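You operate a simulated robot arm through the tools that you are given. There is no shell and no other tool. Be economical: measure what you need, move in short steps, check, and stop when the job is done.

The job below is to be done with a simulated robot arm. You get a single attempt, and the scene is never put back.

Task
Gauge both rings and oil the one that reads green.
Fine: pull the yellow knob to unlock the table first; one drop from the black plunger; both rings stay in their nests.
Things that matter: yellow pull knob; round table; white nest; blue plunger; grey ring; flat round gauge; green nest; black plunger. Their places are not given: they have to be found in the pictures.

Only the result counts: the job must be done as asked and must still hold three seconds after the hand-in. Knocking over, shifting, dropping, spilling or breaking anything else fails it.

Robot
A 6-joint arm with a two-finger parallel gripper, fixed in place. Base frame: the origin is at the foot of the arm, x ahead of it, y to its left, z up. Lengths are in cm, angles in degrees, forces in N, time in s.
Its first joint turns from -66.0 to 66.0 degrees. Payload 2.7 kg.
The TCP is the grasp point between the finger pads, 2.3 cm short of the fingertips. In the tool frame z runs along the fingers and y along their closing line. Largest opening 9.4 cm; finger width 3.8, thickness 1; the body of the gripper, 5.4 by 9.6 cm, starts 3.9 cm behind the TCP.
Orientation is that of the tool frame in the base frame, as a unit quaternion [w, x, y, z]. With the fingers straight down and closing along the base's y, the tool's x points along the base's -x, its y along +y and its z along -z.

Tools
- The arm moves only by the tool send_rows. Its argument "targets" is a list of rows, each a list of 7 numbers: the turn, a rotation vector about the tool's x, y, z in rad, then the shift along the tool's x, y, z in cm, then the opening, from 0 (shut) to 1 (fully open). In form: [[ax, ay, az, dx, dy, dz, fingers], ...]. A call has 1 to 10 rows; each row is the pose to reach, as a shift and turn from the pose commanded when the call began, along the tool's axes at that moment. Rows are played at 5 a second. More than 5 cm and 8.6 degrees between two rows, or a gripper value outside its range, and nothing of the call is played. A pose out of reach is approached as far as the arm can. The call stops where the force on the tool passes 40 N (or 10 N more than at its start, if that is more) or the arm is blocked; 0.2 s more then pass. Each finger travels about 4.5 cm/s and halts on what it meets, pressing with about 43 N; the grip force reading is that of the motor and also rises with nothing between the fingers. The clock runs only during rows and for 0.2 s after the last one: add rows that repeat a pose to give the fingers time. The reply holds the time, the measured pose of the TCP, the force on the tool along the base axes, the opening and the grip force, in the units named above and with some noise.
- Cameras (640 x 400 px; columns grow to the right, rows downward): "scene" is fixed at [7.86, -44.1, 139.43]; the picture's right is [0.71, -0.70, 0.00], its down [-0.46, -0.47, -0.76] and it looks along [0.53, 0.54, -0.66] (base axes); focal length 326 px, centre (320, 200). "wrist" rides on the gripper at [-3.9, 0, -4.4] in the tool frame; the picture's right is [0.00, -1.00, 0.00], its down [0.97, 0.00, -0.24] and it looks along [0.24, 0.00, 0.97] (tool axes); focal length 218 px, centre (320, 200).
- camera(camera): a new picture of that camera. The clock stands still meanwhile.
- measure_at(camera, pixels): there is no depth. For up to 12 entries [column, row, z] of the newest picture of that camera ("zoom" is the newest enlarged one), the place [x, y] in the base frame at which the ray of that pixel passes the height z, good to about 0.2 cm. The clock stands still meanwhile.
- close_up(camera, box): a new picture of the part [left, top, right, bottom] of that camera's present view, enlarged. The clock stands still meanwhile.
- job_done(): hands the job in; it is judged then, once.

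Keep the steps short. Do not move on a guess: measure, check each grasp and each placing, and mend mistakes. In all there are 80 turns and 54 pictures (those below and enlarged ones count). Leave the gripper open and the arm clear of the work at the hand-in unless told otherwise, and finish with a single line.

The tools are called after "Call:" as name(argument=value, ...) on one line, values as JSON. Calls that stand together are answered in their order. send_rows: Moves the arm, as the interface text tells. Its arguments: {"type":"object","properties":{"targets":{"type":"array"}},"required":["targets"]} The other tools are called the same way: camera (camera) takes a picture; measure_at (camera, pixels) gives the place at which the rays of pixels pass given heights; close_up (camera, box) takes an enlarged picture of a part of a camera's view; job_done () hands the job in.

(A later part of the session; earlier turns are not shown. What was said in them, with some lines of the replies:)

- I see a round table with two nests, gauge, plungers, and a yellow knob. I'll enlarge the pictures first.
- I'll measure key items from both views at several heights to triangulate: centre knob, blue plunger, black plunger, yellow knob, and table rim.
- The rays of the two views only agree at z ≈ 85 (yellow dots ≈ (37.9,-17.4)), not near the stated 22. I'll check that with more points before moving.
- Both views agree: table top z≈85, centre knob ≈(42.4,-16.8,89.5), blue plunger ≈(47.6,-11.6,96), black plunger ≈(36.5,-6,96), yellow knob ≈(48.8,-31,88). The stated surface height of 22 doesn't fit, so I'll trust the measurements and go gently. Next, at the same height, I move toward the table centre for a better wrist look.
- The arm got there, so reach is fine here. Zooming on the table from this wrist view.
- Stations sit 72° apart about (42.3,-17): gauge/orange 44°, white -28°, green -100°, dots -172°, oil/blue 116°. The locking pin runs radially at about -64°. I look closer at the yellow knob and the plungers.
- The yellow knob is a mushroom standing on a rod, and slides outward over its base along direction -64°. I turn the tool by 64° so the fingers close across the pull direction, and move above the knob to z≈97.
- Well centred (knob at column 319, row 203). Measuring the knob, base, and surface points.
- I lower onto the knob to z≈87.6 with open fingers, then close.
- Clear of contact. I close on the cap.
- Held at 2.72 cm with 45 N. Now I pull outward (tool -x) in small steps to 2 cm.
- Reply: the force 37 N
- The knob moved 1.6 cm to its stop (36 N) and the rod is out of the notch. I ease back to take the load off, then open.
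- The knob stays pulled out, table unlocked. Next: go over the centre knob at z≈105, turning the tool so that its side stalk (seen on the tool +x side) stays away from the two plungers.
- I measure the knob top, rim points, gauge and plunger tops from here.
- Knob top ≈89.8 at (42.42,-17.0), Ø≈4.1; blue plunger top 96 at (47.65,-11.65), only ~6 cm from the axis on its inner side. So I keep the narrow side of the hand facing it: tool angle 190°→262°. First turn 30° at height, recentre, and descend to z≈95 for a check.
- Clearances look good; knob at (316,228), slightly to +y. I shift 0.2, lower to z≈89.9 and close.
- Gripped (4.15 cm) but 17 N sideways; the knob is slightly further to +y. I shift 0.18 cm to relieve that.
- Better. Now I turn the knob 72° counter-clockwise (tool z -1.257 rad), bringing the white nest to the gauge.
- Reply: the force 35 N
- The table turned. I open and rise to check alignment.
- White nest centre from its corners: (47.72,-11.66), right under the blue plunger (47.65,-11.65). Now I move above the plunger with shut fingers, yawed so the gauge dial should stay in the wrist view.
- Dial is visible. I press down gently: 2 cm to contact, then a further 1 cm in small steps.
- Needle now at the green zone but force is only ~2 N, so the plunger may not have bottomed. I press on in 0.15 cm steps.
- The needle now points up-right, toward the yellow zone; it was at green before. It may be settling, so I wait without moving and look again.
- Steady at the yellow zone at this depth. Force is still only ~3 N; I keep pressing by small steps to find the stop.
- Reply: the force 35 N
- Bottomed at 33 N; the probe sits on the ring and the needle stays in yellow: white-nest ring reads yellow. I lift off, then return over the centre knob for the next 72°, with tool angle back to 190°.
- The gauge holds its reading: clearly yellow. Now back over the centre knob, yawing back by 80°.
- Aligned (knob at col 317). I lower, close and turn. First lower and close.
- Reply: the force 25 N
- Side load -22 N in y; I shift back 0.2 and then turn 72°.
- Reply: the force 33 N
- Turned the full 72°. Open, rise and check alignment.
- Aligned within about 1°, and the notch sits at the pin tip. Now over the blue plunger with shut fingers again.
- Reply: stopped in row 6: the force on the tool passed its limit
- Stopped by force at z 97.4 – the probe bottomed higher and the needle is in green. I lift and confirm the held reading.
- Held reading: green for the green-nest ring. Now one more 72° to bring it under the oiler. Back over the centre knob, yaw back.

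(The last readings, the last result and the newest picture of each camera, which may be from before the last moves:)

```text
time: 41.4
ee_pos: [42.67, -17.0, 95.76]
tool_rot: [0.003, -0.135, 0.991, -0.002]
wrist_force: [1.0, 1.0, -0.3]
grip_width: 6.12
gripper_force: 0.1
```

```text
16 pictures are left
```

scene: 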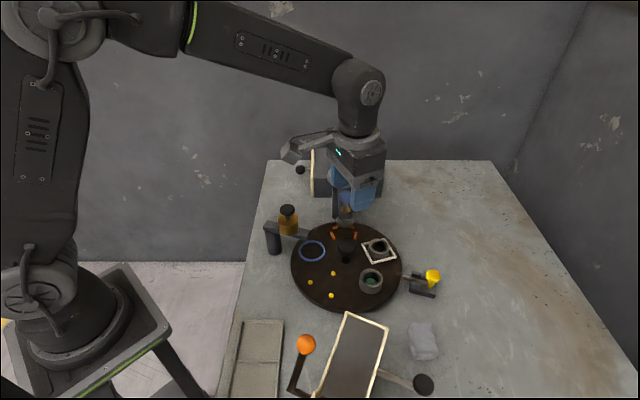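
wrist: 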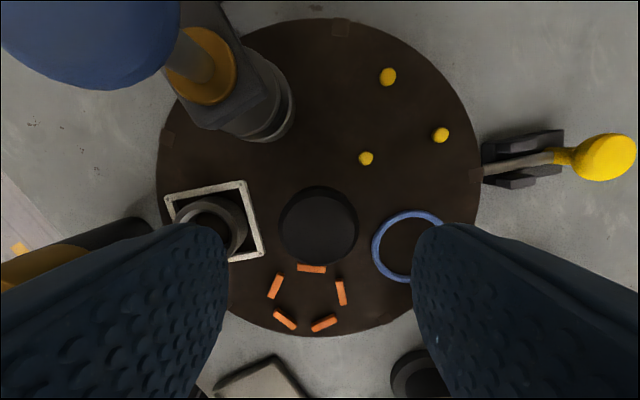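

Clear. I narrow the fingers a little, lower and grip.

Call:
send_rows(targets=[[0, 0, 0, 0.2, 0.1, 1, 0.57], [0, 0, 0, 0.2, 0.1, 3, 0.57], [0, 0, 0, 0.2, 0.1, 5.95, 0.57], [0, 0, 0, 0.2, 0.1, 5.95, 0.57], [0, 0, 0, 0.2, 0.1, 5.95, 0.3], [0, 0, 0, 0.2, 0.1, 5.95, 0.3], [0, 0, 0, 0.2, 0.1, 5.95, 0.3]])

```text
time: 43.0
ee_pos: [42.42, -17.01, 89.8]
tool_rot: [0.003, -0.134, 0.991, -0.002]
wrist_force: [3.6, -11.7, -6.7]
grip_width: 4.13
gripper_force: 45.1
```

Good grip, small side load. Turn 72°.

Call:
send_rows(targets=[[0, 0, -0.14, 0, -0.05, 0, 0.3], [0, 0, -0.28, 0, -0.05, 0, 0.3], [0, 0, -0.42, 0, -0.05, 0, 0.3], [0, 0, -0.56, 0, -0.05, 0, 0.3], [0, 0, -0.7, 0, -0.05, 0, 0.3], [0, 0, -0.84, 0, -0.05, 0, 0.3], [0, 0, -0.98, 0, -0.05, 0, 0.3], [0, 0, -1.12, 0, -0.05, 0, 0.3], [0, 0, -1.257, 0, -0.05, 0, 0.3], [0, 0, -1.257, 0, -0.05, 0, 0.3]])

Call:
send_rows(targets=[[0, 0, 0, 0, 0, 0, 0.6], [0, 0, 0, 0, 0, 0, 0.6], [0, 0, 0, 0, 0, 0, 0.6], [0, 0, 0, 0, 0, -4, 0.6], [0, 0, 0, 0, 0, -8, 0.6], [0, 0, 0, 0, 0, -12, 0.6], [0, 0, 0, 0, 0, -16, 0.6]])

Call:
camera(camera="wrist")

Call:
close_up(camera="scene", box=[240, 190, 410, 320])

```text
time: 45.2
ee_pos: [42.35, -16.99, 89.98]
tool_rot: [0.002, -0.692, 0.722, -0.003]
wrist_force: [19.8, -2.7, -7.7]
grip_width: 4.11
gripper_force: 45.0
```

```text
time: 46.8
ee_pos: [42.07, -16.9, 105.97]
tool_rot: [0.0, -0.692, 0.722, -0.002]
wrist_force: [-0.8, -0.5, 0.0]
grip_width: 5.62
gripper_force: 0.1
```

```text
15 pictures are left
```

wrist: 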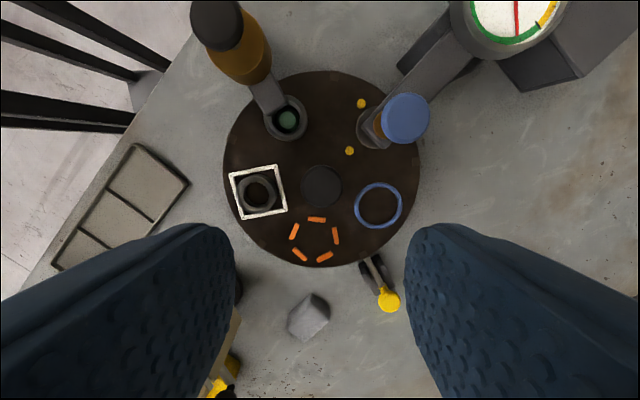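

```text
3.08 times, centred on (325, 255) of scene
```

zoom: 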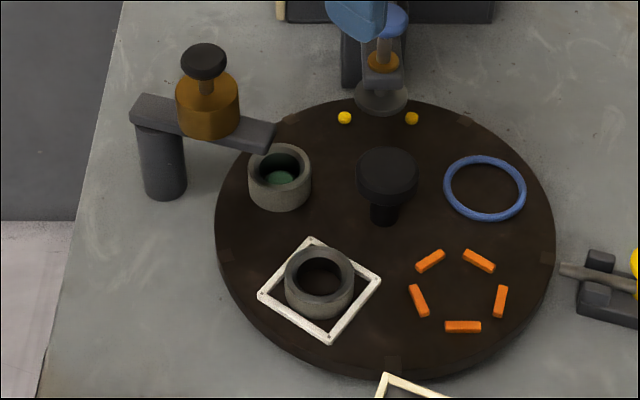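

I check the angle: ring, white nest corners, blue circle, and oiler arm tip.

Call:
close_up(camera="wrist", box=[190, 0, 430, 280])

Call:
measure_at(camera="wrist", pixels=[[378, 206, 85.2], [229, 173, 85.2], [287, 211, 85.2], [282, 166, 85.2], [236, 219, 85.2], [287, 118, 87.3], [236, 25, 95.5], [270, 98, 91], [270, 98, 92], [321, 186, 89.8]])

Call:
measure_at(camera="scene", pixels=[[287.3, 210, 95.5], [287.3, 210, 96], [308, 236, 90], [308, 236, 92]])

```text
1.43 times, centred on (310, 140) of wrist
```

zoom: 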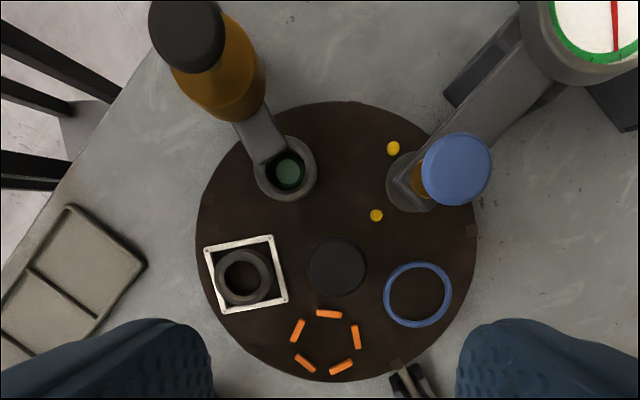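

```text
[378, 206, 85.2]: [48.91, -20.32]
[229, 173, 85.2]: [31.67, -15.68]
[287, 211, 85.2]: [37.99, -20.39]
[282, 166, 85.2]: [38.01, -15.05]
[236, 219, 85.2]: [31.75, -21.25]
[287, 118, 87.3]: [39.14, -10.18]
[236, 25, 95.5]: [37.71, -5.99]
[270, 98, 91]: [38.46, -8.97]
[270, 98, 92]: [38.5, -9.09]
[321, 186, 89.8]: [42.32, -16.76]
```

```text
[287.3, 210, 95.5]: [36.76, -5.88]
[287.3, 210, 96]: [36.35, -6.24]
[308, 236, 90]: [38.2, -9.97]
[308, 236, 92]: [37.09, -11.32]
```

Ring is under the oiler arm within ~1°. Now I go above the black plunger (~(37.2,-6.0), top ≈95.5) at z≈103 with shut fingers and check position.

Call:
send_rows(targets=[[0, 0, 0, -3.5, 1.7, 0, 0], [0, 0, 0, -7, 3.4, 0, 0], [0, 0, 0, -10.6, 5.35, 0, 0], [0, 0, 0, -10.6, 5.35, 3, 0], [0, 0, 0, -10.6, 5.35, 3, 0]])

Call:
camera(camera="wrist")

Call:
close_up(camera="scene", box=[240, 140, 350, 260])

```text
time: 48.0
ee_pos: [37.24, -6.16, 102.67]
tool_rot: [0.001, -0.69, 0.723, -0.003]
wrist_force: [0.0, -0.6, -0.5]
grip_width: 0.0
gripper_force: 42.2
```

```text
12 pictures are left
```

wrist: 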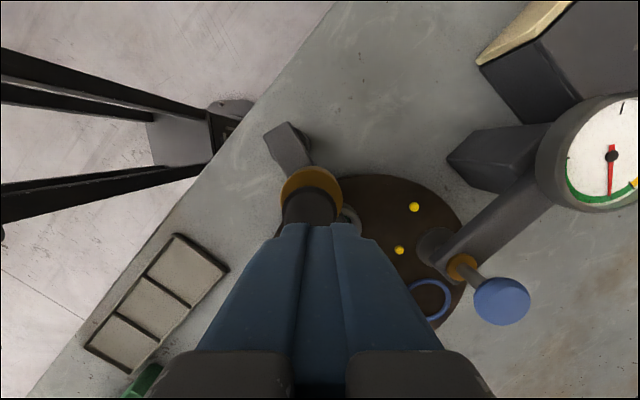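

```text
3.33 times, centred on (295, 200) of scene
```

zoom: 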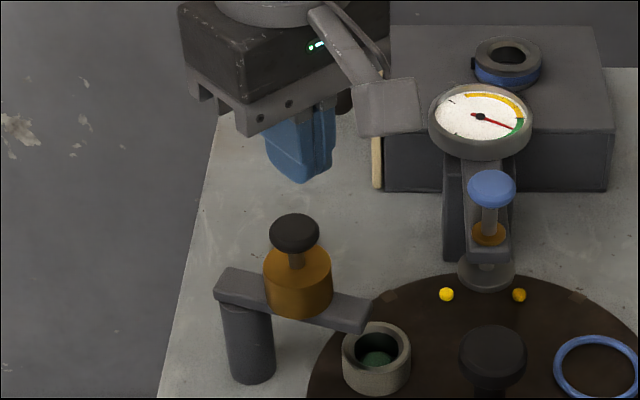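

Cap is at column ~311, slightly to the left. Measuring its visible edges.

Call:
close_up(camera="wrist", box=[250, 140, 380, 260])

Call:
measure_at(camera="wrist", pixels=[[311, 187, 95.5], [283, 210, 95.5], [340, 210, 95.5], [311, 168, 93]])

```text
3.33 times, centred on (315, 200) of wrist
```

zoom: 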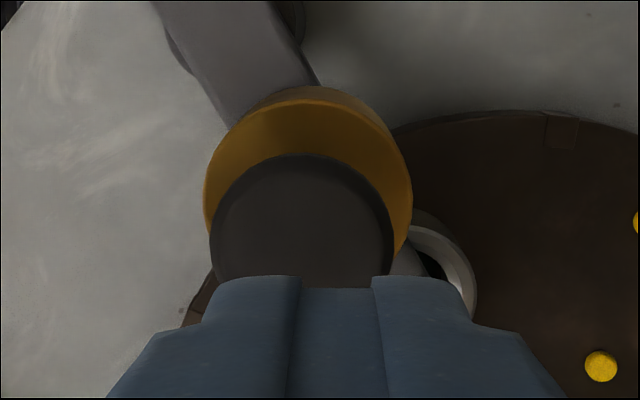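

```text
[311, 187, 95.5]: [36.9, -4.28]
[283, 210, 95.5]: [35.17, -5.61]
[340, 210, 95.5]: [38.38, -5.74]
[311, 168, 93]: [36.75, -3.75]
```

Cap centre ≈ (36.65,-5.85). I shift there and press down smoothly; the call stops at 40 N if it bottoms.

Call:
send_rows(targets=[[0, 0, 0, -0.27, 0.6, 1.5, 0], [0, 0, 0, -0.27, 0.6, 3.5, 0], [0, 0, 0, -0.27, 0.6, 4.5, 0], [0, 0, 0, -0.27, 0.6, 5.1, 0], [0, 0, 0, -0.27, 0.6, 5.4, 0], [0, 0, 0, -0.27, 0.6, 5.7, 0], [0, 0, 0, -0.27, 0.6, 6.0, 0], [0, 0, 0, -0.27, 0.6, 6.2, 0]])

Call:
close_up(camera="scene", box=[240, 160, 350, 280])

```text
time: 49.8
ee_pos: [36.94, -5.83, 96.97]
tool_rot: [0.003, -0.691, 0.722, -0.004]
wrist_force: [-9.1, 1.3, 20.1]
grip_width: 0.0
gripper_force: 42.5
stopped in row 8: the force on the tool passed its limit (the readings are from after the stop); the commanded pose is now the measured one
```

```text
3.33 times, centred on (295, 220) of scene
```

zoom: 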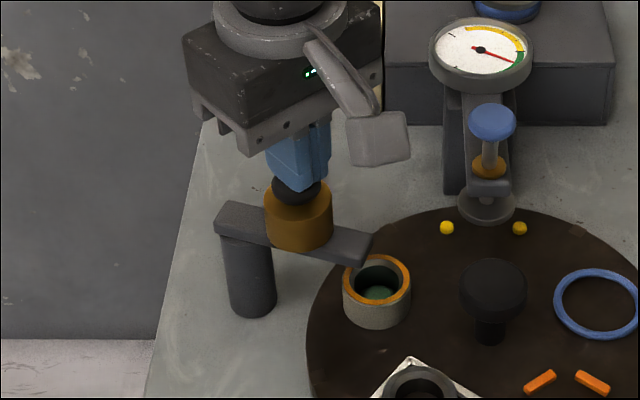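

The plunger bottomed and the ring's rim turned amber: oiled. I lift straight up, away from the work, and open.

Call:
send_rows(targets=[[0, 0, 0, 0, 0, -2, 0], [0, 0, 0, 0, 0, -5, 0], [0, 0, 0, 0, 0, -9, 0], [0, 0, 0, 0, 0, -13, 0.3], [0, 0, 0, 0, 0, -17, 0.7], [0, 0, 0, 0, 0, -20, 1], [0, 0, 0, 0, 0, -20, 1], [0, 0, 0, 0, 0, -20, 1]])

Call:
camera(camera="scene")

Call:
close_up(camera="scene", box=[240, 190, 450, 320])

```text
time: 51.6
ee_pos: [36.54, -5.7, 116.84]
tool_rot: [0.003, -0.692, 0.722, -0.004]
wrist_force: [-0.9, 0.4, 0.0]
grip_width: 9.4
gripper_force: 0.1
```

```text
8 pictures are left
```

scene: 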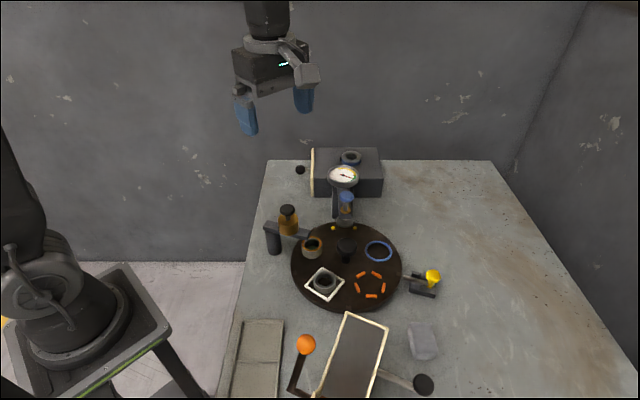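

```text
3.05 times, centred on (345, 255) of scene
```

zoom: 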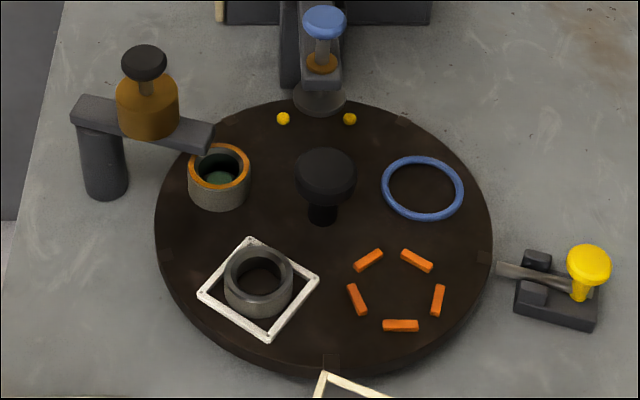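

The ring in the green nest is oiled, both rings are in their nests, the plungers are back up, and the gripper is open and clear. I'm handing in.

Call:
job_done()

```text
The job is handed in.
```

Both rings were gauged after I unlocked the table (white nest read yellow, green nest read green), the green-nest ring got one drop from the black plunger, and both rings are still in their nests.
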